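You operate a simulated robot arm through the tools that you are given. There is no shell and no other tool.

You are at the controls of a simulated robot arm. One attempt, no reset.

JOB
Put the brass letter in the CAPS drawer and the grey block in the QUADS drawer.
Fine: both from the bare bench; letter standing in the groove, the green slider pushed up against it; both drawers shut. Set down upright: brass letter, grey block.
Where things are to end (x, y in the base frame): brass letter within 40 mm of [970, 480]; grey block within 60 mm of [610, 850].

The check looks at the end state, three seconds after you hand in, the way a careful person would. Anything else that was tipped, shoved, dropped, spilled or broken makes it a failure. A push-on lid holds only when it is set on centred and level and pressed home; a screw cap is set on level and turned clockwise until tight.

ROBOT AND FRAMES
A 7-joint arm with a two-finger parallel gripper, fixed in place. Base frame: the origin is on the floor under the middle of its stand, x ahead of it, y to its left, z up; the work surface is at about z = 935. Lengths are in mm, angles in rad, forces in N, time in s.
It reaches about 1247 mm from its shoulder. Its first joint turns from -2.304 to 2.304 rad. Payload 3.91 kg.
Tool frame: the origin (TCP) lies between the finger pads and is the grasp point; the fingertips stand 30 mm ahead of it; z points along the fingers, y is the line along which they close. The gripper opens to 110 mm. The fingers are 20 mm wide and 10 mm thick; the gripper's body (48 by 112 mm) begins 55 mm behind the TCP.
Orientation is told as [roll, pitch, yaw] about the base's x, y, z axes, in that order, counted from this pose: with the fingers straight down and closing along the base's y, the tool's x points along the base's -x, its y along +y and its z along -z.

CONTROLS
- The arm moves only by the tool servo_tool. Its argument "increments" is one flat list of numbers, 6 for each row, row after row: the shift along the base's x, y, z in mm, then the turn, a rotation vector about the base's x, y, z in rad. In form: [tx, ty, tz, ax, ay, az, tx, ty, tz, ax, ay, az, ...]. A call has 1 to 20 rows; each row shifts and turns the commanded pose from where the row before left it. "claw" is the finger opening in mm, from 0 to 110, set as the call begins (left out, the last holds). A row lasts 0.2 s, in which the tool goes at most 50 mm and 0.15 rad; a call with a longer step from one row to the next is refused whole, and so is a gripper value outside its range. A pose out of reach is approached as far as the arm can. The call stops where the force on the tool passes 40 N (or 10 N more than at its start, if that is more) or the arm is blocked; 0.2 s more then pass. The fingers move at their own pace (about 108 mm/s each) and stop on an object; they squeeze with about 37 N. The grip force told is the motor's: it shows also when the fingers shut on nothing. Time passes only in rows, and 0.2 s behind the last, so rows that do not move let the fingers close. The reply holds the time, the measured pose of the TCP, the force on the tool along the base axes, the opening and the grip force, in the units named above and with some noise, with the torque about the TCP (base axes, N m) and any sound that the robot's microphone picked up.
- Cameras (640 x 400 px; columns grow to the right, rows downward): "scene" is fixed at [220, -649.6, 1667.3]; the picture's right is [0.96, -0.26, 0.00], its down [-0.11, -0.40, -0.91] and it looks along [0.24, 0.88, -0.41] (base axes); focal length 315 px, centre (320, 200). "wrist" rides on the gripper at [72, 17, -103] in the tool frame; the picture's right is [-0.23, 0.97, 0.00], its down [-0.76, -0.18, -0.62] and it looks along [-0.61, -0.14, 0.78] (tool axes); focal length 222 px, centre (320, 200). There is no depth. A picture from a camera that has moved, and an enlarged one, comes with that camera's place and axes in the base frame and with its lens.
- snapshot(camera): a new picture of that camera. No time passes.
- enlarge(camera, box): a new picture of the part [left, top, right, bottom] of that camera's present view, enlarged. No time passes.
- close_job(): hands the job in; it is judged then, once.

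Places have to be worked out from the pictures, the camera data and where the tool is seen. Open the gripper and draw the arm clear of the work before you hand the job in, unless the task says otherwise.

The tools are called as a command line: name --argument value ..., lists and objects as JSON in quotes. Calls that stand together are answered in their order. servo_tool: Moves the arm, as the interface text tells. Its arguments: {"type":"object","properties":{"increments":{"type":"array","items":{"type":"number"}},"claw":{"type":"number"}},"required":["increments"]} The other tools are called the same way: snapshot (camera) takes a picture; enlarge (camera, box) takes an enlarged picture of a part of a camera's view; close_job () hands the job in.

At the start:

```text
clock: 0.0
position: [573.7, 424.9, 1373.8]
ee_rot: [0.001, -0.001, -0.001]
ft_force: [0.0, 0.0, 0.1]
ft_torque: [-0.01, 0.02, 0.0]
finger_gap: 110.1
grip_force: 0.2
```

scene: 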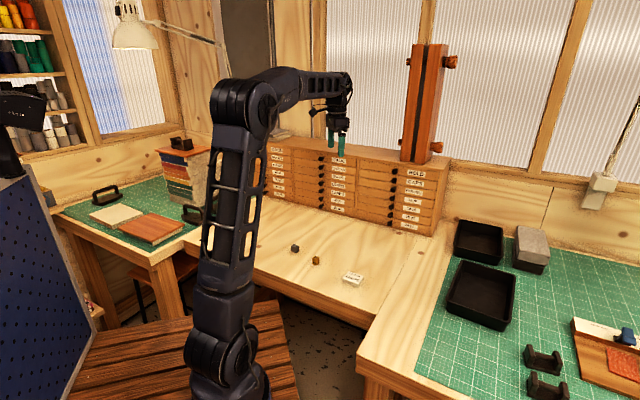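
wrist: 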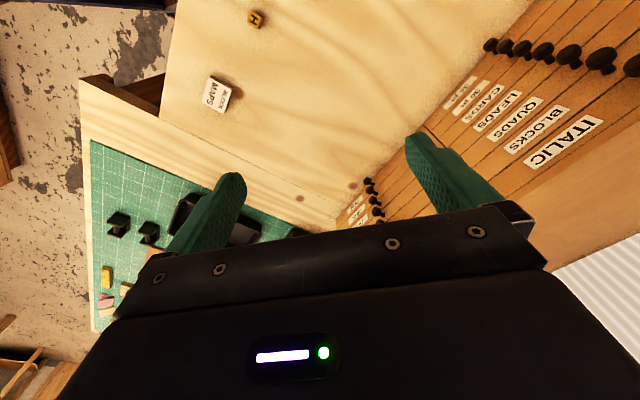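

I start by looking closely at the scene: the bench with the brass letter and grey block, and the cabinet of drawers.

enlarge --camera "scene" --box '[250, 130, 450, 255]'

enlarge --camera "scene" --box '[250, 220, 410, 320]'

enlarge --camera "scene" --box '[420, 200, 640, 400]'

enlarge --camera "wrist" --box '[320, 0, 640, 230]'

enlarge --camera "wrist" --box '[160, 0, 400, 150]'

```text
3.20 times, centred on (350, 192) of scene
camera zoom: at [220.0, -649.6, 1667.3], right [0.96, -0.26, 0.0], down [-0.11, -0.4, -0.91], along [0.24, 0.88, -0.41], focal length 1008 px, centre (224, 224)
```

zoom: 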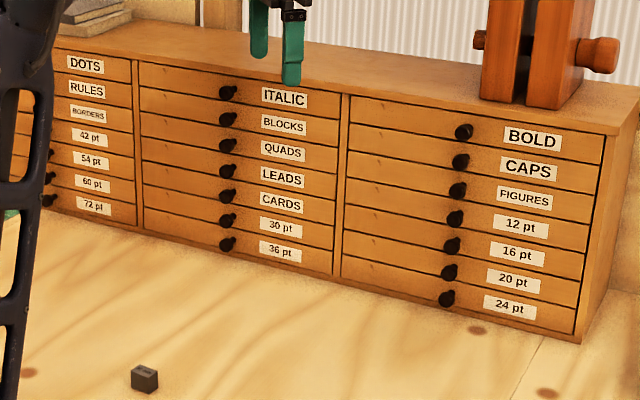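

```text
4.00 times, centred on (330, 270) of scene
camera zoom: at [220.0, -649.6, 1667.3], right [0.96, -0.26, 0.0], down [-0.11, -0.4, -0.91], along [0.24, 0.88, -0.41], focal length 1260 px, centre (280, -80)
```

zoom: 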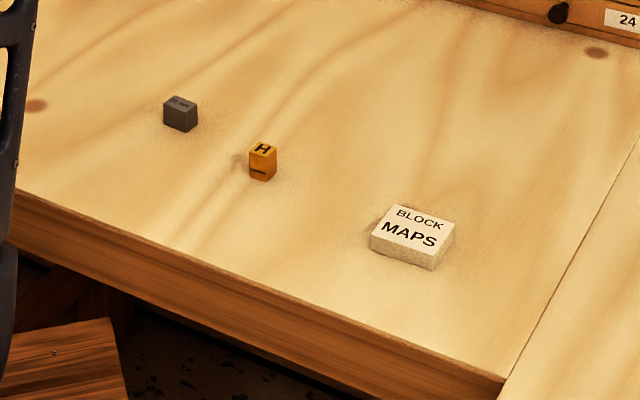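

```text
2.00 times, centred on (530, 300) of scene
camera zoom: at [220.0, -649.6, 1667.3], right [0.96, -0.26, 0.0], down [-0.11, -0.4, -0.91], along [0.24, 0.88, -0.41], focal length 630 px, centre (-100, 0)
```

zoom: 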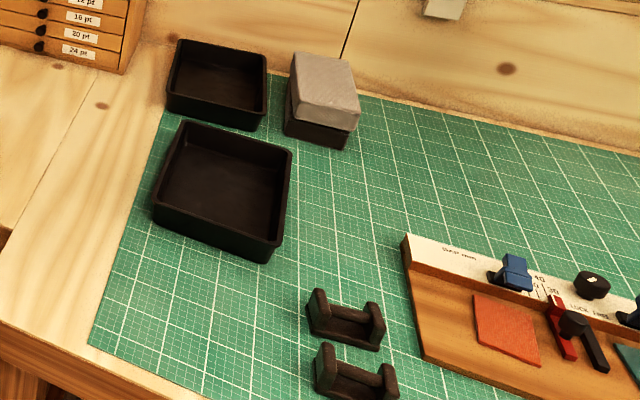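

```text
1.74 times, centred on (480, 115) of wrist
camera zoom: at [501.3, 442.4, 1478.1], right [0.23, 0.97, 0.0], down [0.76, -0.18, 0.62], along [0.61, -0.14, -0.78], focal length 386 px, centre (42, 348)
```

zoom: 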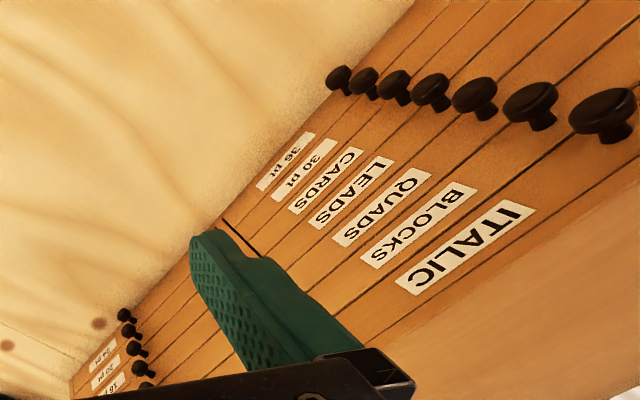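

```text
2.67 times, centred on (280, 75) of wrist
camera zoom: at [501.3, 442.4, 1478.1], right [0.23, 0.97, 0.0], down [0.76, -0.18, 0.62], along [0.61, -0.14, -0.78], focal length 592 px, centre (427, 533)
```

zoom: 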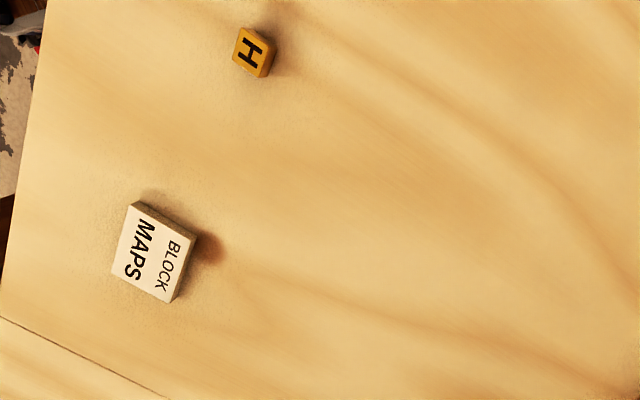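

The cabinet face runs diagonally across the base frame, with CAPS second from the top in the right column and QUADS third in the middle column. I take finer zooms to locate the knobs more exactly.

enlarge --camera "scene" --box '[360, 150, 456, 210]'

enlarge --camera "scene" --box '[360, 190, 456, 250]'

enlarge --camera "scene" --box '[284, 140, 380, 200]'

enlarge --camera "wrist" --box '[320, 160, 416, 220]'

enlarge --camera "scene" --box '[284, 235, 332, 265]'

```text
6.67 times, centred on (408, 180) of scene
camera zoom: at [220.0, -649.6, 1667.3], right [0.96, -0.26, 0.0], down [-0.11, -0.4, -0.91], along [0.24, 0.88, -0.41], focal length 2101 px, centre (-267, 333)
```

zoom: 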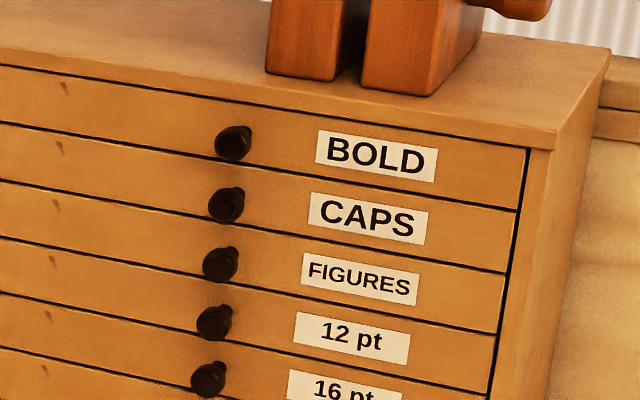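

```text
6.67 times, centred on (408, 220) of scene
camera zoom: at [220.0, -649.6, 1667.3], right [0.96, -0.26, 0.0], down [-0.11, -0.4, -0.91], along [0.24, 0.88, -0.41], focal length 2101 px, centre (-267, 67)
```

zoom: 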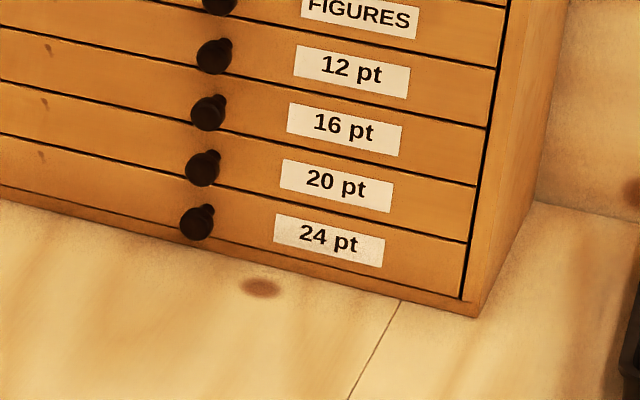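

```text
6.67 times, centred on (332, 170) of scene
camera zoom: at [220.0, -649.6, 1667.3], right [0.96, -0.26, 0.0], down [-0.11, -0.4, -0.91], along [0.24, 0.88, -0.41], focal length 2101 px, centre (240, 400)
```

zoom: 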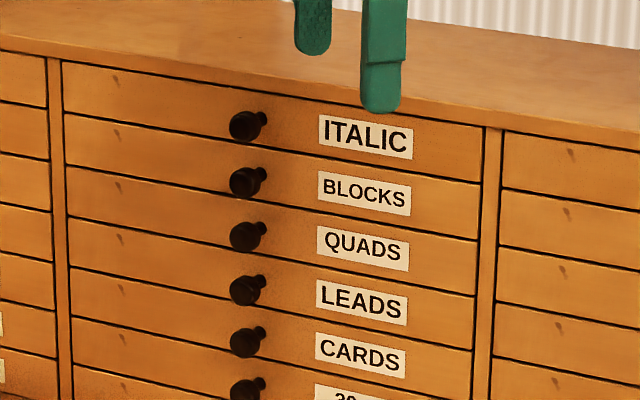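

```text
6.67 times, centred on (368, 190) of wrist
camera zoom: at [501.3, 442.4, 1478.1], right [0.23, 0.97, 0.0], down [0.76, -0.18, 0.62], along [0.61, -0.14, -0.78], focal length 1481 px, centre (0, 267)
```

zoom: 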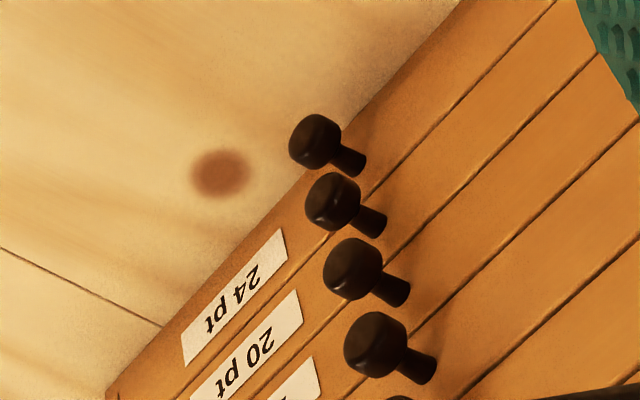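

```text
13.33 times, centred on (308, 250) of scene
camera zoom: at [220.0, -649.6, 1667.3], right [0.96, -0.26, 0.0], down [-0.11, -0.4, -0.91], along [0.24, 0.88, -0.41], focal length 4202 px, centre (480, -467)
```

zoom: 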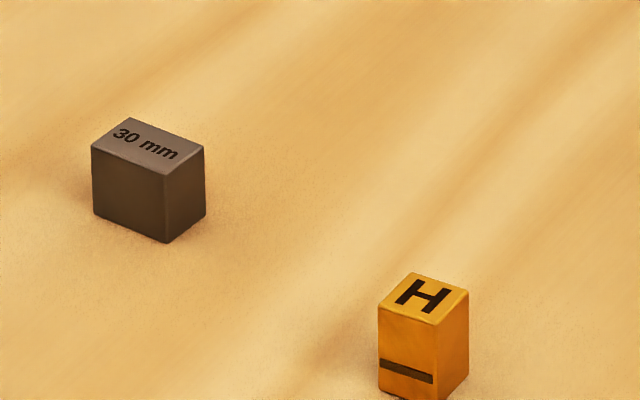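

Both cameras agree that the cabinet face is at about 44° (inward normal yaw ≈ 0.80 rad), with the CAPS knob near (862, 494, 1190). I yaw by 0.8, then tilt the fingers to horizontal, moving to about 150 mm in front of that knob.

servo_tool --increments '[0, 0, 0, 0, 0, 0.1333, 0, 0, 0, 0, 0, 0.1333, 0, 0, 0, 0, 0, 0.1333, 0, 0, 0, 0, 0, 0.1334, 0, 0, 0, 0, 0, 0.1334, 0, 0, 0, 0, 0, 0.1333]' --claw 70

servo_tool --increments '[16.7, -3.5, -16.7, 0.10245, -0.09949, 0, 16.7, -3.5, -16.7, 0.10245, -0.09949, 0, 16.7, -3.5, -16.7, 0.10245, -0.09949, 0, 16.7, -3.5, -16.7, 0.10245, -0.09949, 0, 16.7, -3.5, -16.7, 0.10245, -0.09949, 0, 16.7, -3.5, -16.7, 0.10245, -0.09949, 0, 16.7, -3.5, -16.7, 0.10245, -0.09949, 0, 16.7, -3.5, -16.7, 0.10245, -0.09949, 0, 16.7, -3.5, -16.7, 0.10245, -0.09949, 0, 16.7, -3.5, -16.7, 0.10245, -0.09949, 0, 16.7, -3.5, -16.7, 0.10245, -0.09949, 0]'

snapshot --camera "wrist"

snapshot --camera "scene"

```text
clock: 1.4
position: [573.5, 424.4, 1374.6]
ee_rot: [0.0, 0.0, 0.8]
ft_force: [0.8, 0.4, -0.5]
ft_torque: [-0.01, -0.01, -0.01]
finger_gap: 70.2
grip_force: 0.1
```

```text
clock: 3.8
position: [757.1, 385.5, 1192.1]
ee_rot: [-3.037, -1.566, -2.447]
ft_force: [-0.9, -0.3, 0.1]
ft_torque: [-0.01, 0.02, -0.03]
finger_gap: 69.8
grip_force: 0.1
```

```text
taken
camera wrist: at [672.4, 324.1, 1119.3], right [-0.7, 0.68, 0.23], down [-0.31, -0.57, 0.76], along [0.65, 0.46, 0.61], focal length 222 px, centre (320, 200)
```

wrist: 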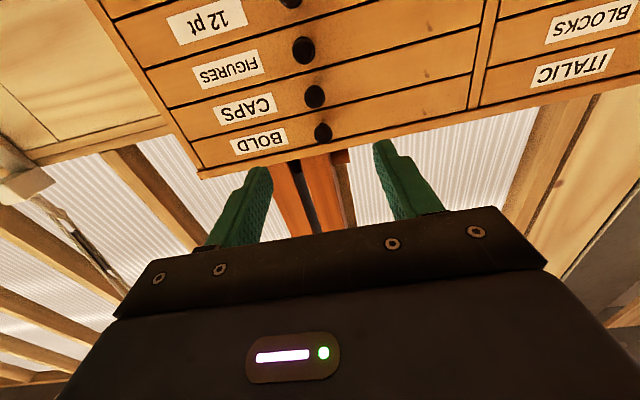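

```text
taken
```

scene: 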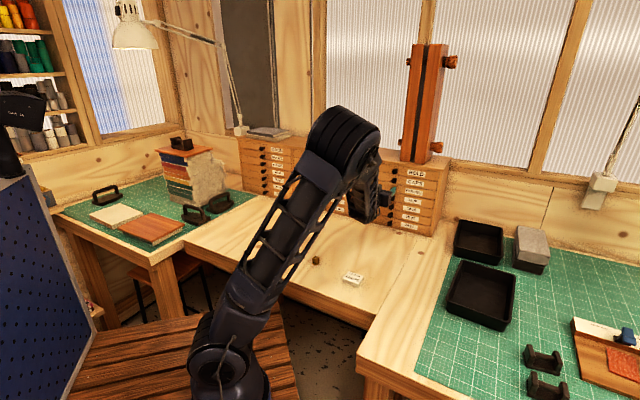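

The gripper is now horizontal and facing the drawers. I zoom the wrist view to pin down the CAPS knob relative to the tool.

enlarge --camera "wrist" --box '[240, 20, 400, 160]'

enlarge --camera "scene" --box '[350, 140, 460, 240]'

```text
2.86 times, centred on (320, 90) of wrist
camera zoom: at [672.4, 324.1, 1119.3], right [-0.7, 0.68, 0.23], down [-0.31, -0.57, 0.76], along [0.65, 0.46, 0.61], focal length 635 px, centre (320, 514)
```

zoom: 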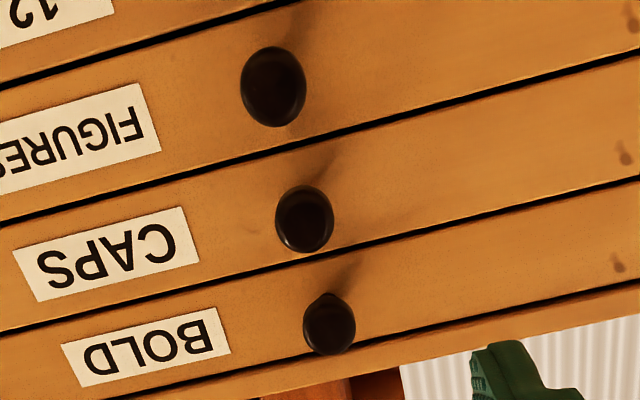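

```text
4.00 times, centred on (405, 190) of scene
camera zoom: at [220.0, -649.6, 1667.3], right [0.96, -0.26, 0.0], down [-0.11, -0.4, -0.91], along [0.24, 0.88, -0.41], focal length 1260 px, centre (-20, 240)
```

zoom: 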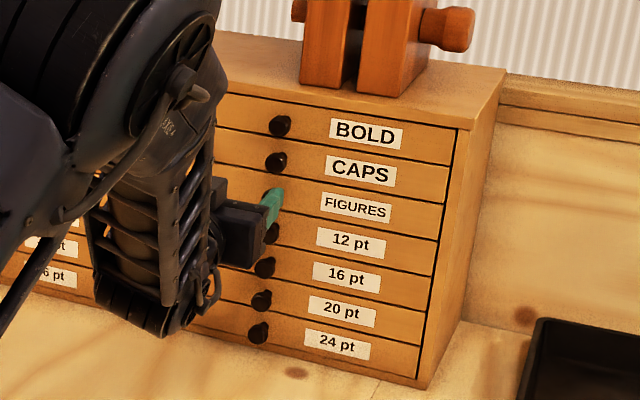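

The CAPS knob sits about 150 mm ahead, some 12 mm below and 3 mm to the right of the tool axis. I advance 60 mm while correcting, then look again.

servo_tool --increments '[14.8, 13.5, -4, 0, 0, 0, 14.8, 13.5, -4, 0, 0, 0, 14.7, 13.6, -4, 0, 0, 0]'

enlarge --camera "wrist" --box '[200, 0, 440, 200]'

enlarge --camera "scene" --box '[360, 150, 456, 210]'

```text
clock: 4.6
position: [802.3, 427.4, 1178.0]
ee_rot: [2.784, -1.57, -1.982]
ft_force: [0.4, 0.2, 0.2]
ft_torque: [-0.01, -0.02, 0.0]
finger_gap: 70.1
grip_force: 0.1
```

```text
2.00 times, centred on (320, 100) of wrist
camera zoom: at [717.9, 365.3, 1106.3], right [-0.7, 0.68, 0.23], down [-0.31, -0.57, 0.76], along [0.65, 0.46, 0.61], focal length 444 px, centre (320, 400)
```

zoom: 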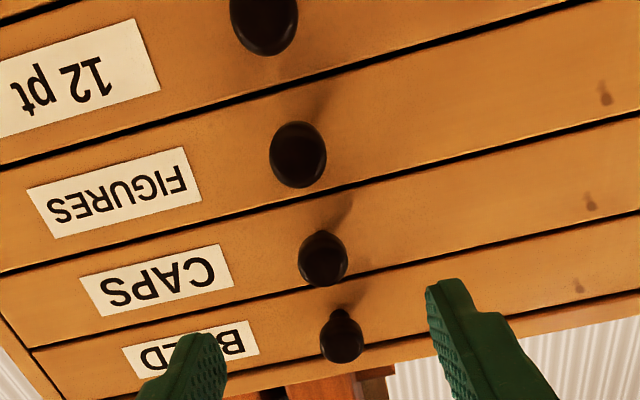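

```text
6.67 times, centred on (408, 180) of scene
camera zoom: at [220.0, -649.6, 1667.3], right [0.96, -0.26, 0.0], down [-0.11, -0.4, -0.91], along [0.24, 0.88, -0.41], focal length 2101 px, centre (-267, 333)
```

zoom: 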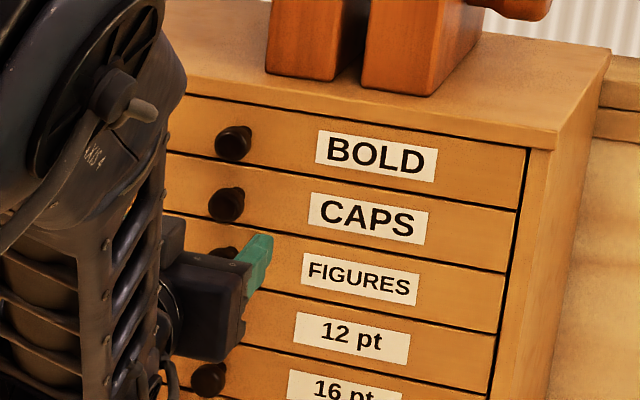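

Comparing the two views gives the CAPS knob 94 mm ahead, about 1 mm high and centred, with knob pitch about 43 mm. I advance 78 mm so the pads straddle the head without touching the face.

servo_tool --increments '[13.5, 14.0, 0.3, 0, 0, 0, 13.5, 14.0, 0.3, 0, 0, 0, 13.5, 14.0, 0.2, 0, 0, 0, 13.5, 14.0, 0.2, 0, 0, 0]'

enlarge --camera "wrist" --box '[160, 0, 480, 200]'

enlarge --camera "scene" --box '[360, 150, 456, 210]'

```text
clock: 5.6
position: [856.6, 482.7, 1180.5]
ee_rot: [1.144, -1.572, -0.342]
ft_force: [0.4, -0.6, 0.9]
ft_torque: [0.02, 0.01, -0.01]
finger_gap: 70.0
grip_force: 0.0
```

```text
2.00 times, centred on (320, 100) of wrist
camera zoom: at [771.9, 420.7, 1107.2], right [-0.7, 0.68, 0.23], down [-0.31, -0.57, 0.76], along [0.65, 0.46, 0.61], focal length 444 px, centre (320, 400)
```

zoom: 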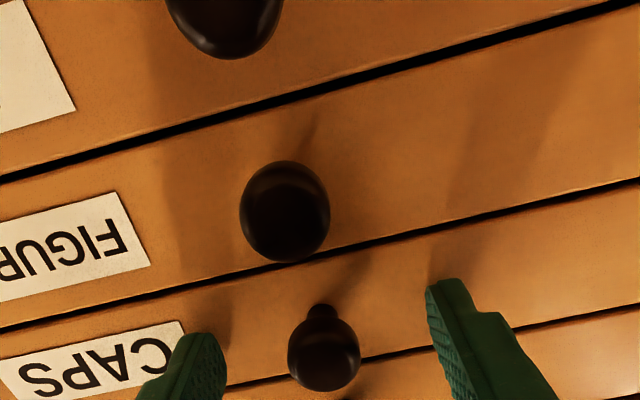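

```text
6.67 times, centred on (408, 180) of scene
camera zoom: at [220.0, -649.6, 1667.3], right [0.96, -0.26, 0.0], down [-0.11, -0.4, -0.91], along [0.24, 0.88, -0.41], focal length 2101 px, centre (-267, 333)
```

zoom: 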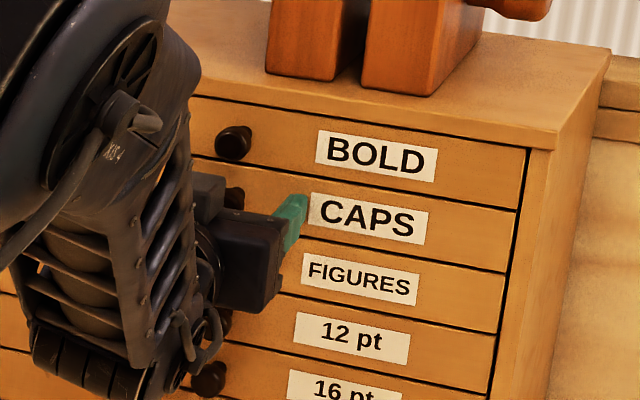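

The knob head is centred between the fingers, about 13 mm ahead of the TCP. I close on it.

servo_tool --increments '[0, 0, 0, 0, 0, 0, 0, 0, 0, 0, 0, 0, 0, 0, 0, 0, 0, 0, 0, 0, 0, 0, 0, 0]' --claw 0

enlarge --camera "wrist" --box '[160, 0, 480, 200]'

```text
clock: 6.6
position: [855.1, 484.3, 1179.5]
ee_rot: [0.599, -1.571, 0.203]
ft_force: [-5.6, 5.3, -1.0]
ft_torque: [0.04, 0.01, 0.13]
finger_gap: 21.1
grip_force: 44.9
```

```text
2.00 times, centred on (320, 100) of wrist
camera zoom: at [771.0, 421.5, 1107.2], right [-0.7, 0.68, 0.23], down [-0.31, -0.57, 0.76], along [0.65, 0.46, 0.61], focal length 444 px, centre (320, 400)
```

zoom: 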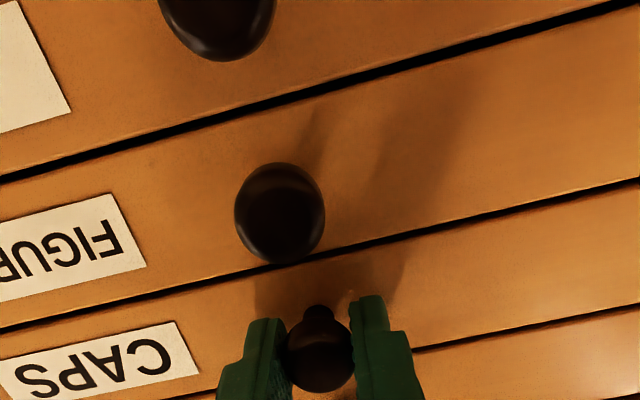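

The head is gripped (21 mm). I relieve the small sideways load and pull outward along the normal, about 60 mm first, to see that the drawer follows.

servo_tool --increments '[-1.4, 1.5, 0, 0, 0, 0, -5.57, -5.74, 0, 0, 0, 0, -6.97, -7.17, 0, 0, 0, 0, -9.75, -10.04, 0, 0, 0, 0, -9.75, -10.04, 0, 0, 0, 0, -9.75, -10.04, 0, 0, 0, 0]'

snapshot --camera "scene"

enlarge --camera "scene" --box '[340, 140, 460, 230]'

```text
clock: 8.0
position: [813.2, 440.8, 1178.5]
ee_rot: [1.504, -1.567, -0.704]
ft_force: [7.5, -7.1, -3.9]
ft_torque: [-0.14, 0.07, -0.21]
finger_gap: 21.3
grip_force: 45.5
```

```text
taken
```

scene: 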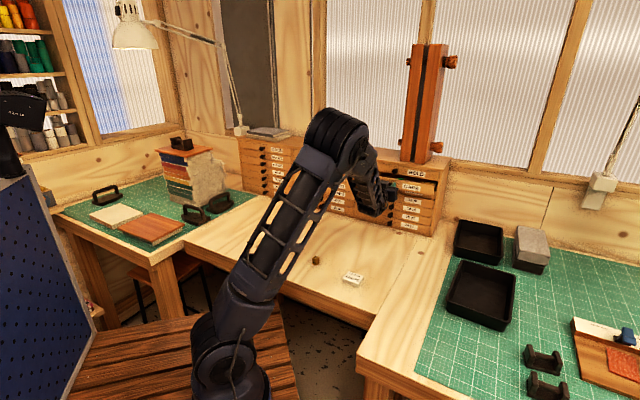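

```text
4.44 times, centred on (400, 185) of scene
camera zoom: at [220.0, -649.6, 1667.3], right [0.96, -0.26, 0.0], down [-0.11, -0.4, -0.91], along [0.24, 0.88, -0.41], focal length 1400 px, centre (-36, 267)
```

zoom: 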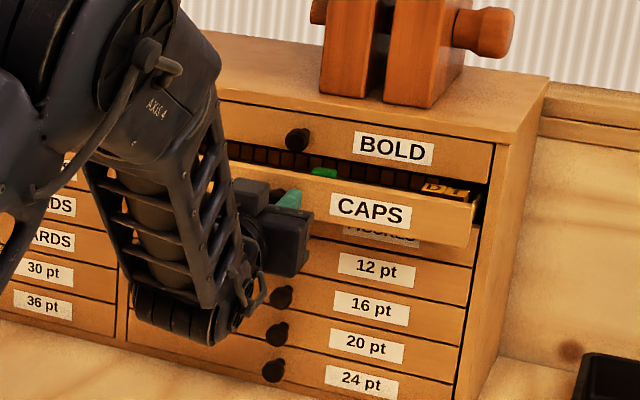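

The drawer slides out nicely; inside I can see brass letters at the right and a green slider. I ease the sideways load and pull another 80 mm.

servo_tool --increments '[0.8, -0.8, 0, 0, 0, 0, -6.97, -7.17, 0.2, 0, 0, 0, -9.75, -10.04, 0.2, 0, 0, 0, -9.75, -10.04, 0.2, 0, 0, 0, -9.75, -10.04, 0.2, 0, 0, 0, -9.75, -10.04, 0.2, 0, 0, 0, -9.75, -10.04, 0, 0, 0, 0]'

enlarge --camera "scene" --box '[340, 140, 460, 230]'

```text
clock: 9.6
position: [760.1, 387.0, 1179.7]
ee_rot: [0.479, -1.569, 0.323]
ft_force: [18.6, 19.4, -7.4]
ft_torque: [-0.34, 0.33, 0.01]
finger_gap: 21.2
grip_force: 45.3
stopped in row 7: the force on the tool passed its limit at 47 N (the readings are from after the stop); the commanded pose is now the measured one
```

```text
4.44 times, centred on (400, 185) of scene
camera zoom: at [220.0, -649.6, 1667.3], right [0.96, -0.26, 0.0], down [-0.11, -0.4, -0.91], along [0.24, 0.88, -0.41], focal length 1400 px, centre (-36, 267)
```

zoom: 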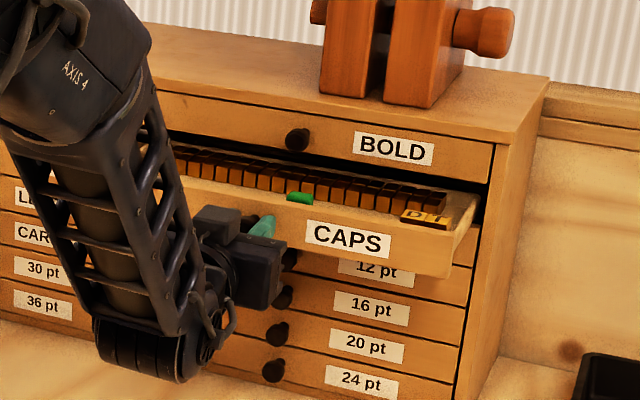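

The drawer hit its end stop at about 135 mm of travel. I relax the pull, open the fingers and back straight out.

servo_tool --increments '[1.2, 1.3, 0, 0, 0, 0, 0.4, 0.4, 0, 0, 0, 0]'

servo_tool --increments '[0, 0, 0, 0, 0, 0, 0, 0, 0, 0, 0, 0, 0, 0, 0, 0, 0, 0]' --claw 60

servo_tool --increments '[-13.9, -14.3, 0, 0, 0, 0, -20.9, -21.5, 0, 0, 0, 0, -20.9, -21.5, 0, 0, 0, 0, -13.9, -14.3, 0, 0, 0, 0]'

snapshot --camera "scene"

```text
clock: 10.2
position: [760.1, 387.8, 1181.1]
ee_rot: [0.255, -1.568, 0.549]
ft_force: [-2.2, 1.2, -12.8]
ft_torque: [-0.17, 0.12, 0.09]
finger_gap: 21.3
grip_force: 45.3
```

```text
clock: 11.0
position: [760.5, 388.1, 1180.5]
ee_rot: [1.073, -1.571, -0.27]
ft_force: [0.9, 0.5, -0.8]
ft_torque: [0.02, 0.01, 0.01]
finger_gap: 60.2
grip_force: 0.0
```

```text
clock: 12.0
position: [690.7, 315.6, 1181.5]
ee_rot: [0.736, -1.572, 0.064]
ft_force: [-0.1, 0.3, -0.3]
ft_torque: [0.03, -0.03, 0.02]
finger_gap: 60.1
grip_force: 0.1
```

```text
taken
```

scene: 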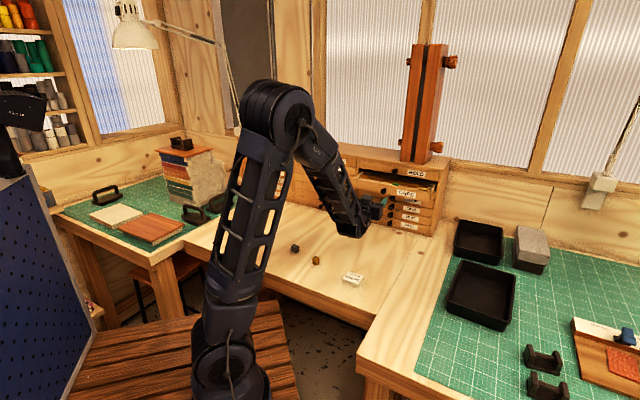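

Drawer is released and stays open. Now I tilt the gripper back to fingers-down while rising, then move over the open drawer to look inside.

servo_tool --increments '[-5, -5, 20, -0.10245, 0.09949, 0, -5, -5, 20, -0.10245, 0.09949, 0, 0, 0, 20, -0.10245, 0.09949, 0, 0, 0, 20, -0.10245, 0.09949, 0, 0, 0, 20, -0.10245, 0.09949, 0, 0, 0, 20, -0.10245, 0.09949, 0, 0, 0, 20, -0.10245, 0.09949, 0, 0, 0, 20, -0.10245, 0.09949, 0, 0, 0, 20, -0.10245, 0.09949, 0, 0, 0, 20, -0.10245, 0.09949, 0, 0, 0, 20, -0.10245, 0.09949, 0]'

servo_tool --increments '[30, 18, 0, 0, 0, 0, 30, 18, 0, 0, 0, 0, 30, 18, 0, 0, 0, 0, 30, 18, 0, 0, 0, 0]'

snapshot --camera "wrist"

snapshot --camera "scene"

```text
clock: 14.4
position: [691.4, 295.8, 1380.3]
ee_rot: [0.014, -0.076, 0.774]
ft_force: [-4.3, 5.5, -0.7]
ft_torque: [-0.47, -0.34, -0.02]
finger_gap: 60.0
grip_force: 0.1
out of reach, approached as far as the arm can: row 7
```

```text
clock: 15.4
position: [805.0, 376.8, 1380.9]
ee_rot: [0.015, -0.077, 0.791]
ft_force: [0.1, -0.8, 1.3]
ft_torque: [0.03, -0.06, -0.03]
finger_gap: 59.8
grip_force: 0.0
```

```text
taken
camera wrist: at [737.7, 331.3, 1478.7], right [-0.53, 0.85, 0.03], down [0.63, 0.37, 0.68], along [0.56, 0.38, -0.73], focal length 222 px, centre (320, 200)
```

wrist: 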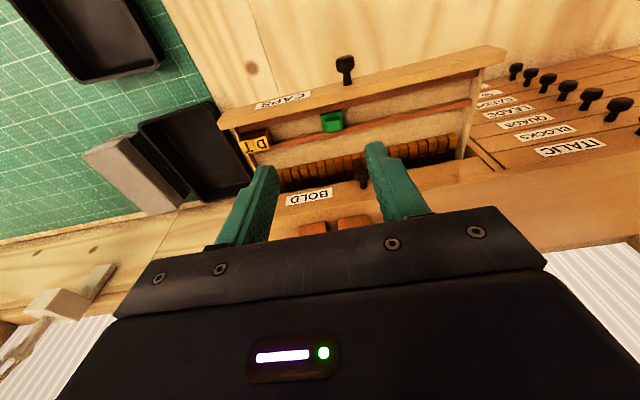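

```text
taken
```

scene: 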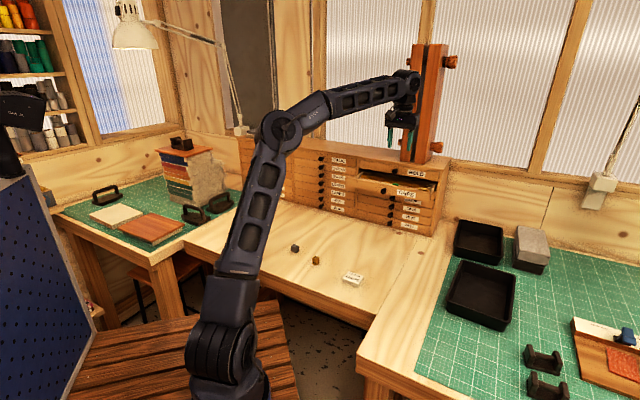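

I'm above the open CAPS drawer with a slight residual tilt. I zoom in on the groove, slider and existing letters.

enlarge --camera "wrist" --box '[210, 40, 510, 200]'

enlarge --camera "wrist" --box '[220, 90, 370, 190]'

enlarge --camera "scene" --box '[350, 160, 446, 220]'

```text
2.13 times, centred on (360, 120) of wrist
camera zoom: at [737.7, 331.3, 1478.7], right [-0.53, 0.85, 0.03], down [0.63, 0.37, 0.68], along [0.56, 0.38, -0.73], focal length 474 px, centre (235, 371)
```

zoom: 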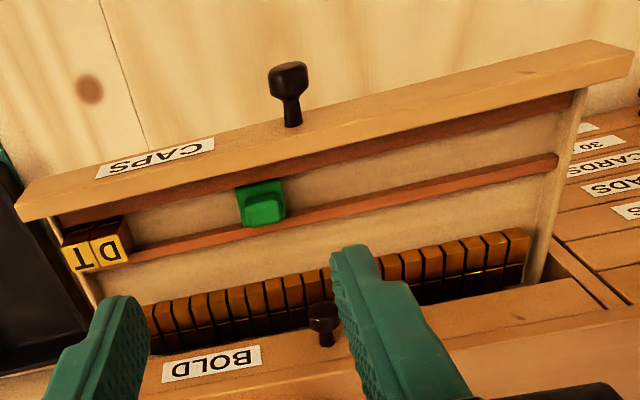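

```text
4.00 times, centred on (295, 140) of wrist
camera zoom: at [737.7, 331.3, 1478.7], right [-0.53, 0.85, 0.03], down [0.63, 0.37, 0.68], along [0.56, 0.38, -0.73], focal length 888 px, centre (420, 440)
```

zoom: 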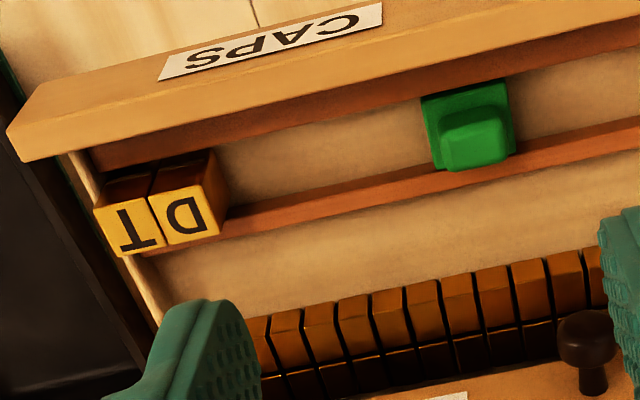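

```text
6.67 times, centred on (398, 190) of scene
camera zoom: at [220.0, -649.6, 1667.3], right [0.96, -0.26, 0.0], down [-0.11, -0.4, -0.91], along [0.24, 0.88, -0.41], focal length 2101 px, centre (-200, 267)
```

zoom: 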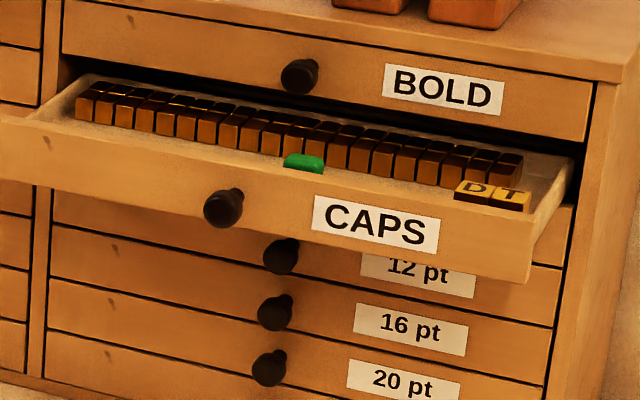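

I correct the residual tilt (about 0.08 rad) so the fingers point exactly down and look again.

servo_tool --increments '[0, 0, 0, -0.065, 0.0436, 0.009, 0, 0, 0, 0, 0, 0]'

snapshot --camera "wrist"

enlarge --camera "wrist" --box '[220, 60, 380, 180]'

```text
clock: 16.0
position: [807.1, 377.5, 1379.5]
ee_rot: [0.0, -0.001, 0.8]
ft_force: [-0.4, -0.5, 0.0]
ft_torque: [-0.02, 0.02, -0.03]
finger_gap: 60.0
grip_force: 0.1
```

```text
taken
camera wrist: at [743.3, 337.6, 1483.2], right [-0.54, 0.84, 0.0], down [0.66, 0.42, 0.62], along [0.52, 0.34, -0.78], focal length 222 px, centre (320, 200)
```

wrist: 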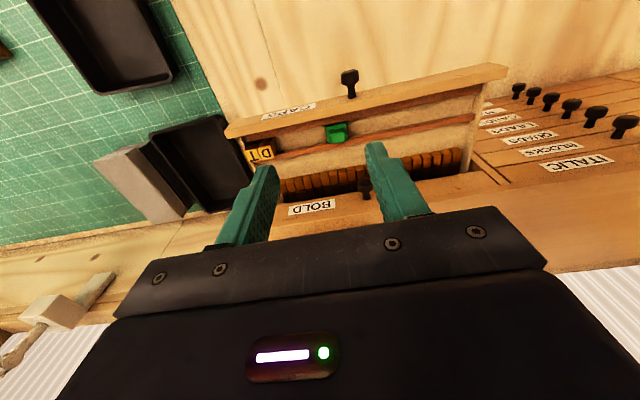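

```text
3.33 times, centred on (300, 120) of wrist
camera zoom: at [743.3, 337.6, 1483.2], right [-0.54, 0.84, 0.0], down [0.66, 0.42, 0.62], along [0.52, 0.34, -0.78], focal length 740 px, centre (387, 467)
```

zoom: 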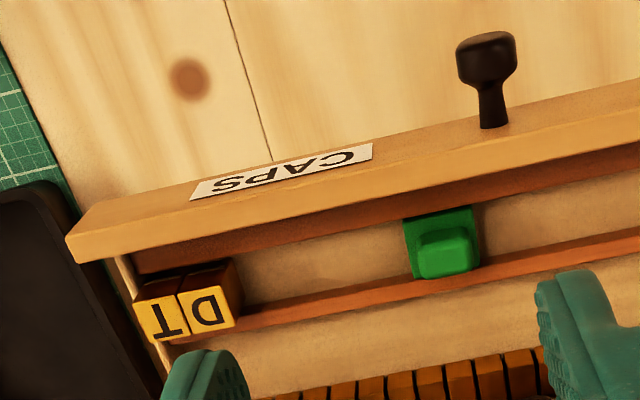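

The groove lies just behind the drawer front, with D and T at its right end and the green slider about 60 mm to their left; H belongs beside D. Now I go back over the bench to view the brass H from above.

servo_tool --increments '[-42, -5.8, 0, 0, 0, 0, -42, -5.8, 0, 0, 0, 0, -42, -5.8, 0, 0, 0, 0, -42, -5.8, 0, 0, 0, 0, -42, -5.8, 0, 0, 0, 0, -42, -5.8, 0, 0, 0, 0, -42, -5.8, 0, 0, 0, 0, -42, -5.8, 0, 0, 0, 0, 0, 0, -40, 0, 0, 0, 0, 0, -40, 0, 0, 0, 0, 0, -40, 0, 0, 0, 0, 0, -40, 0, 0, 0, 0, 0, -40, 0, 0, 0, 0, 0, -40, 0, 0, 0]'

snapshot --camera "wrist"

snapshot --camera "scene"

```text
clock: 19.0
position: [471.0, 331.1, 1140.5]
ee_rot: [0.0, -0.001, 0.799]
ft_force: [0.1, -0.3, -0.2]
ft_torque: [-0.01, -0.02, 0.0]
finger_gap: 60.4
grip_force: 0.1
```

```text
taken
camera wrist: at [407.6, 292.1, 1243.9], right [-0.54, 0.84, 0.0], down [0.66, 0.42, 0.62], along [0.52, 0.34, -0.78], focal length 222 px, centre (320, 200)
```

wrist: 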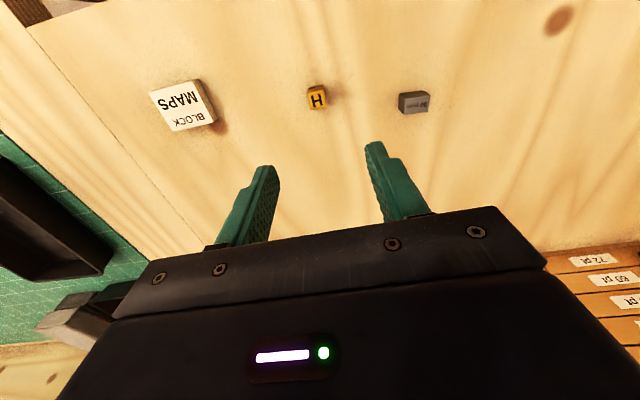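

```text
taken
```

scene: 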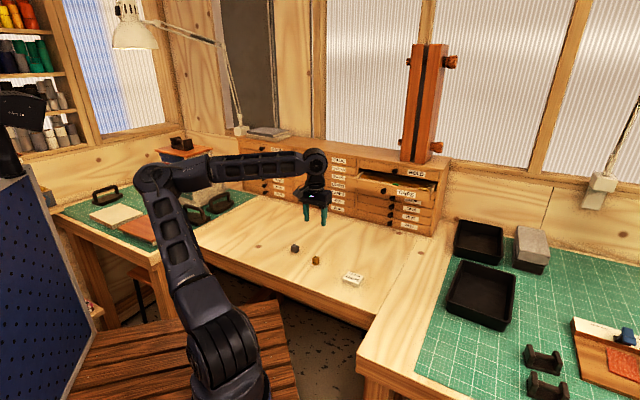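

I can see the H directly below and the grey block to its left. I zoom in on both.

enlarge --camera "wrist" --box '[280, 70, 360, 120]'

enlarge --camera "wrist" --box '[370, 70, 450, 120]'

enlarge --camera "scene" --box '[284, 240, 332, 270]'

enlarge --camera "scene" --box '[350, 160, 446, 220]'

```text
8.00 times, centred on (320, 95) of wrist
camera zoom: at [407.6, 292.1, 1243.9], right [-0.54, 0.84, 0.0], down [0.66, 0.42, 0.62], along [0.52, 0.34, -0.78], focal length 1777 px, centre (320, 1040)
```

zoom: 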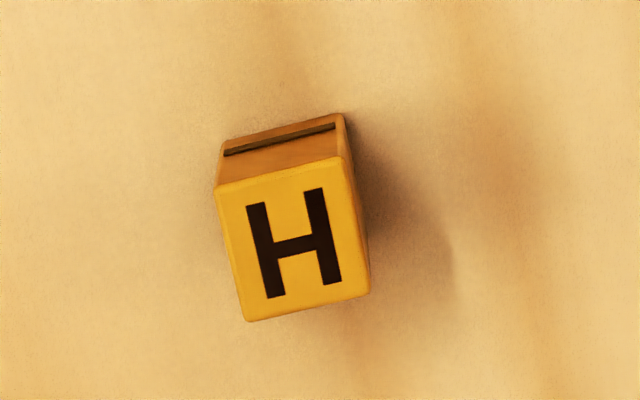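

```text
8.00 times, centred on (410, 95) of wrist
camera zoom: at [407.6, 292.1, 1243.9], right [-0.54, 0.84, 0.0], down [0.66, 0.42, 0.62], along [0.52, 0.34, -0.78], focal length 1777 px, centre (-400, 1040)
```

zoom: 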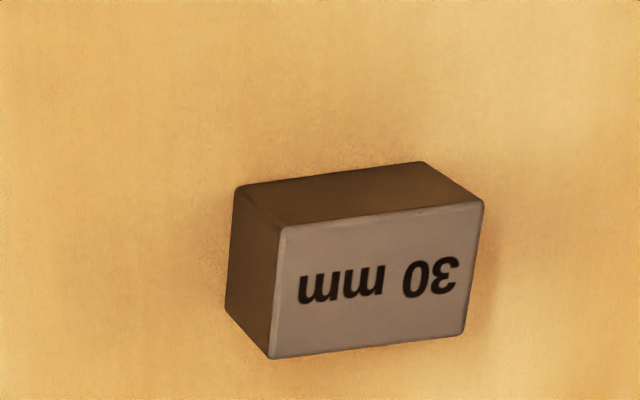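

```text
13.33 times, centred on (308, 255) of scene
camera zoom: at [220.0, -649.6, 1667.3], right [0.96, -0.26, 0.0], down [-0.11, -0.4, -0.91], along [0.24, 0.88, -0.41], focal length 4202 px, centre (480, -533)
```

zoom: 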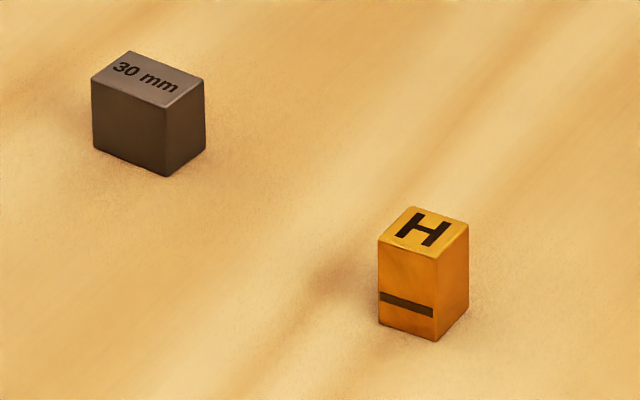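

```text
6.67 times, centred on (398, 190) of scene
camera zoom: at [220.0, -649.6, 1667.3], right [0.96, -0.26, 0.0], down [-0.11, -0.4, -0.91], along [0.24, 0.88, -0.41], focal length 2101 px, centre (-200, 267)
```

zoom: 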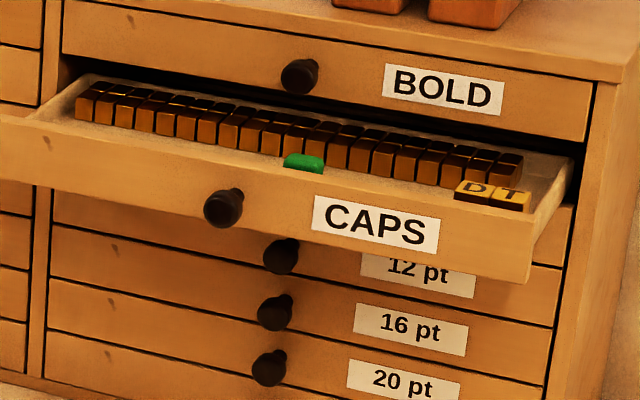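

The H is about 19×19×31 mm, centred at about (470, 326), and its nick already faces the drawer-front direction, so it needs no re-orienting. I rotate the gripper 90° (yaw −0.771) so the fingers will close front-to-back, leaving H's sides free for D and the slider.

servo_tool --increments '[0, 0, 0, 0, 0, -0.1428, 0, 0, 0, 0, 0, -0.1428, 0, 0, 0, 0, 0, -0.1428, 0, 0, 0, 0, 0, -0.1428, 0, 0, 0, 0, 0, -0.1428, 0, 0, 0, 0, 0, -0.1428, 0, 0, 0, 0, 0, -0.1428, 0, 0, 0, 0, 0, -0.1428, 0, 0, 0, 0, 0, -0.1428, 0, 0, 0, 0, 0, -0.1428, -0.8, -4.7, 0, 0, 0, -0.1428]' --claw 50

snapshot --camera "wrist"

enlarge --camera "wrist" --box '[280, 60, 376, 120]'

```text
clock: 21.4
position: [482.8, 138.1, 1121.3]
ee_rot: [0.001, -0.003, -0.763]
ft_force: [-0.5, -0.8, 0.4]
ft_torque: [0.02, -0.01, -0.02]
finger_gap: 49.9
grip_force: 0.1
out of reach, approached as far as the arm can: row 8, 9, 10, 11
```

```text
taken
camera wrist: at [440.7, 201.4, 1225.3], right [0.84, 0.55, 0.0], down [0.43, -0.65, 0.62], along [0.34, -0.52, -0.78], focal length 222 px, centre (320, 200)
```

wrist: 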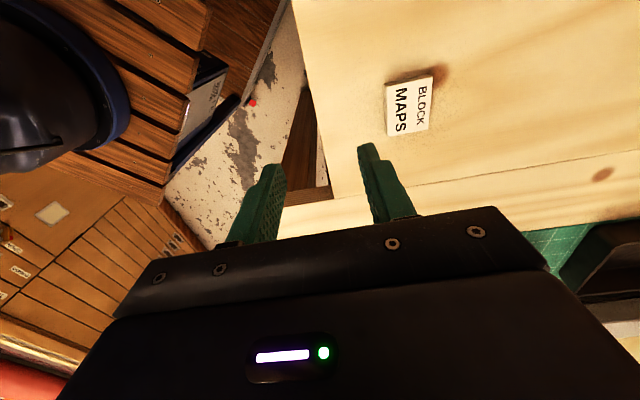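

```text
6.67 times, centred on (328, 90) of wrist
camera zoom: at [440.7, 201.4, 1225.3], right [0.84, 0.55, 0.0], down [0.43, -0.65, 0.62], along [0.34, -0.52, -0.78], focal length 1481 px, centre (267, 933)
```

zoom: 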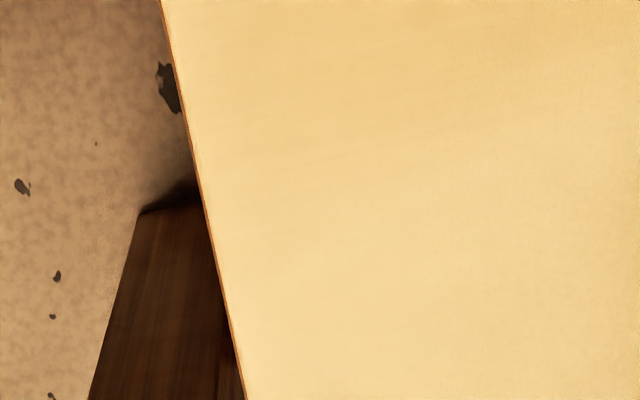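

That yaw hit a wrist limit and the arm slid sideways (no contact, forces ~0). I go back to yaw 0.8 over the H, and will try the opposite rotation (yaw 2.37), which gives the same finger alignment.

servo_tool --increments '[0, 0, 3, 0, 0, 0.1421, 0, 0, 3, 0, 0, 0.1421, 0, 0, 3, 0, 0, 0.1421, 0, 0, 3, 0, 0, 0.1421, 0, 10, 3, 0, 0, 0.1421, -2, 28, 3, 0, 0, 0.1421, -2, 30, 0, 0, 0, 0.1421, -2, 30, 0, 0, 0, 0.1421, -2, 30, 0, 0, 0, 0.1421, -2, 30, 0, 0, 0, 0.1421, -2.6, 30.3, 0, 0, 0, 0.1421]'

snapshot --camera "scene"

```text
clock: 23.8
position: [469.0, 330.0, 1141.2]
ee_rot: [0.002, -0.001, 0.794]
ft_force: [0.0, -0.2, -0.2]
ft_torque: [0.0, 0.0, -0.01]
finger_gap: 50.2
grip_force: 0.0
```

```text
taken
```

scene: 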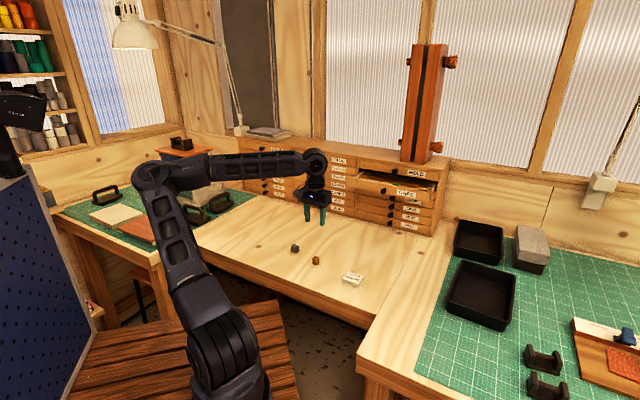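

Back over the H. Now I try the other direction in two halves, watching for limits.

servo_tool --increments '[0, 0, 0, 0, 0, 0.145, 0, 0, 0, 0, 0, 0.145, 0, 0, 0, 0, 0, 0.145, 0, 0, 0, 0, 0, 0.145, 0, 0, 0, 0, 0, 0.145]'

servo_tool --increments '[0, 0, 0, 0, 0, 0.145, 0, 0, 0, 0, 0, 0.145, 0, 0, 0, 0, 0, 0.145, 0, 0, 0, 0, 0, 0.145, 0, 0, 0, 0, 0, 0.145]'

snapshot --camera "scene"

```text
clock: 25.0
position: [468.9, 327.4, 1140.1]
ee_rot: [0.001, 0.0, 1.519]
ft_force: [0.4, 0.3, -0.6]
ft_torque: [0.02, -0.02, 0.03]
finger_gap: 50.1
grip_force: 0.1
```

```text
clock: 26.2
position: [468.7, 327.2, 1139.3]
ee_rot: [0.0, 0.001, 2.247]
ft_force: [0.1, 0.3, -0.2]
ft_torque: [-0.01, -0.03, 0.0]
finger_gap: 49.9
grip_force: 0.2
```

```text
taken
```

scene: 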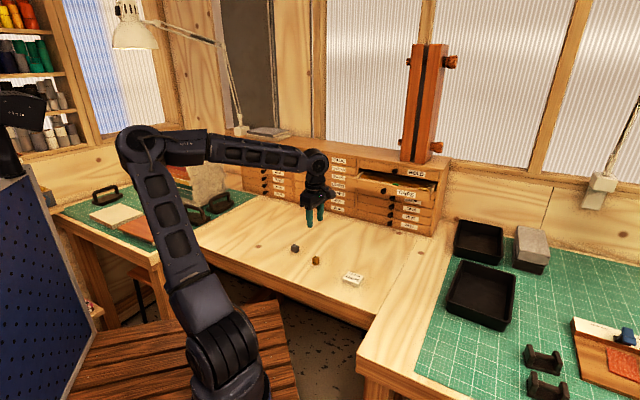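

Yaw 2.25 is reachable without trouble. I finish the rotation to 2.370 and check the H between the fingers.

servo_tool --increments '[1.0, -0.5, 0, 0, 0, 0.123, 0, 0, 0, 0, 0, 0]'

snapshot --camera "wrist"

enlarge --camera "wrist" --box '[280, 60, 376, 120]'

```text
clock: 26.8
position: [469.6, 326.6, 1140.1]
ee_rot: [0.0, 0.001, 2.366]
ft_force: [-1.0, 0.1, -0.5]
ft_torque: [-0.01, -0.02, 0.01]
finger_gap: 49.9
grip_force: 0.1
```

```text
taken
camera wrist: at [509.5, 264.8, 1243.4], right [-0.84, -0.54, 0.0], down [-0.42, 0.66, 0.62], along [-0.33, 0.53, -0.78], focal length 222 px, centre (320, 200)
```

wrist: 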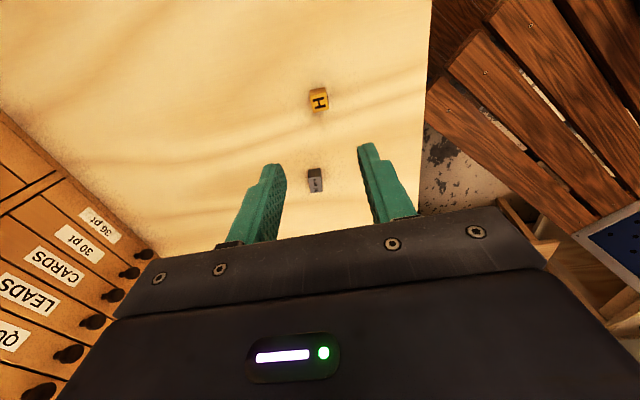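

```text
6.67 times, centred on (328, 90) of wrist
camera zoom: at [509.5, 264.8, 1243.4], right [-0.84, -0.54, 0.0], down [-0.42, 0.66, 0.62], along [-0.33, 0.53, -0.78], focal length 1481 px, centre (267, 933)
```

zoom: 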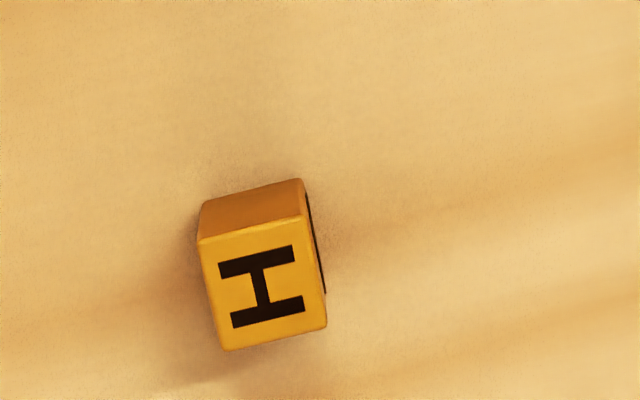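

The H is centred within half a millimetre and square to the fingers. I descend so the fingertips overlap its top 15 mm or so and close.

servo_tool --increments '[0.3, -0.3, -40, 0, 0, 0, 0, 0, -40, 0, 0, 0, 0, 0, -40, 0, 0, 0, 0, 0, -25, 0, 0, 0, 0, 0, -14, 0, 0, 0]'

servo_tool --increments '[0, 0, 0, 0, 0, 0, 0, 0, 0, 0, 0, 0, 0, 0, 0, 0, 0, 0, 0, 0, 0, 0, 0, 0]' --claw 0

enlarge --camera "wrist" --box '[200, 80, 440, 230]'

enlarge --camera "scene" --box '[270, 220, 366, 280]'

```text
clock: 28.0
position: [471.3, 326.9, 980.4]
ee_rot: [0.0, 0.0, 2.364]
ft_force: [-0.5, 0.2, 0.4]
ft_torque: [-0.01, 0.02, 0.01]
finger_gap: 50.1
grip_force: 0.1
```

```text
clock: 29.0
position: [470.8, 328.0, 982.0]
ee_rot: [0.0, 0.0, 2.364]
ft_force: [-0.2, 0.7, 0.1]
ft_torque: [0.0, -0.03, 0.0]
finger_gap: 18.7
grip_force: 36.7
```

```text
2.67 times, centred on (320, 155) of wrist
camera zoom: at [509.8, 264.9, 1084.4], right [-0.84, -0.54, 0.0], down [-0.42, 0.66, 0.62], along [-0.33, 0.53, -0.78], focal length 592 px, centre (320, 320)
```

zoom: 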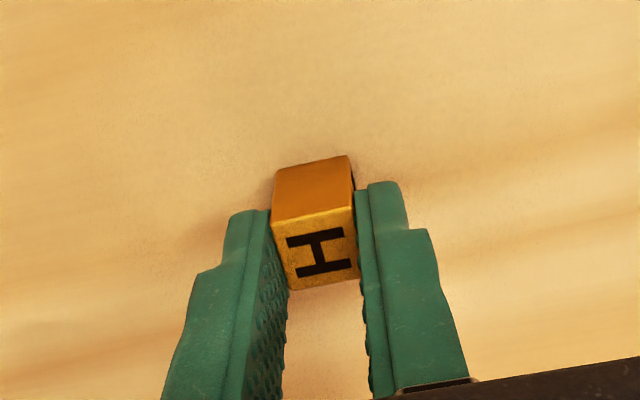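

```text
6.67 times, centred on (318, 250) of scene
camera zoom: at [220.0, -649.6, 1667.3], right [0.96, -0.26, 0.0], down [-0.11, -0.4, -0.91], along [0.24, 0.88, -0.41], focal length 2101 px, centre (333, -133)
```

zoom: 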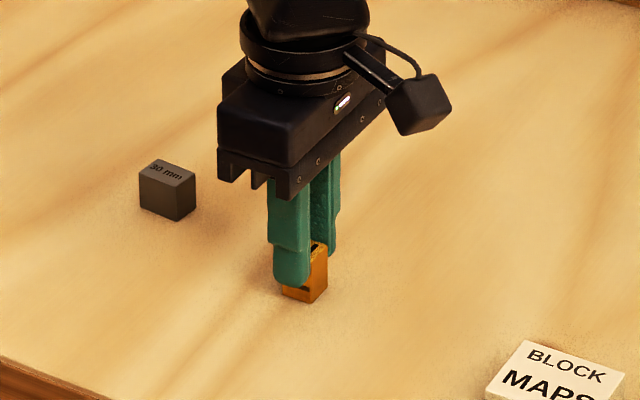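

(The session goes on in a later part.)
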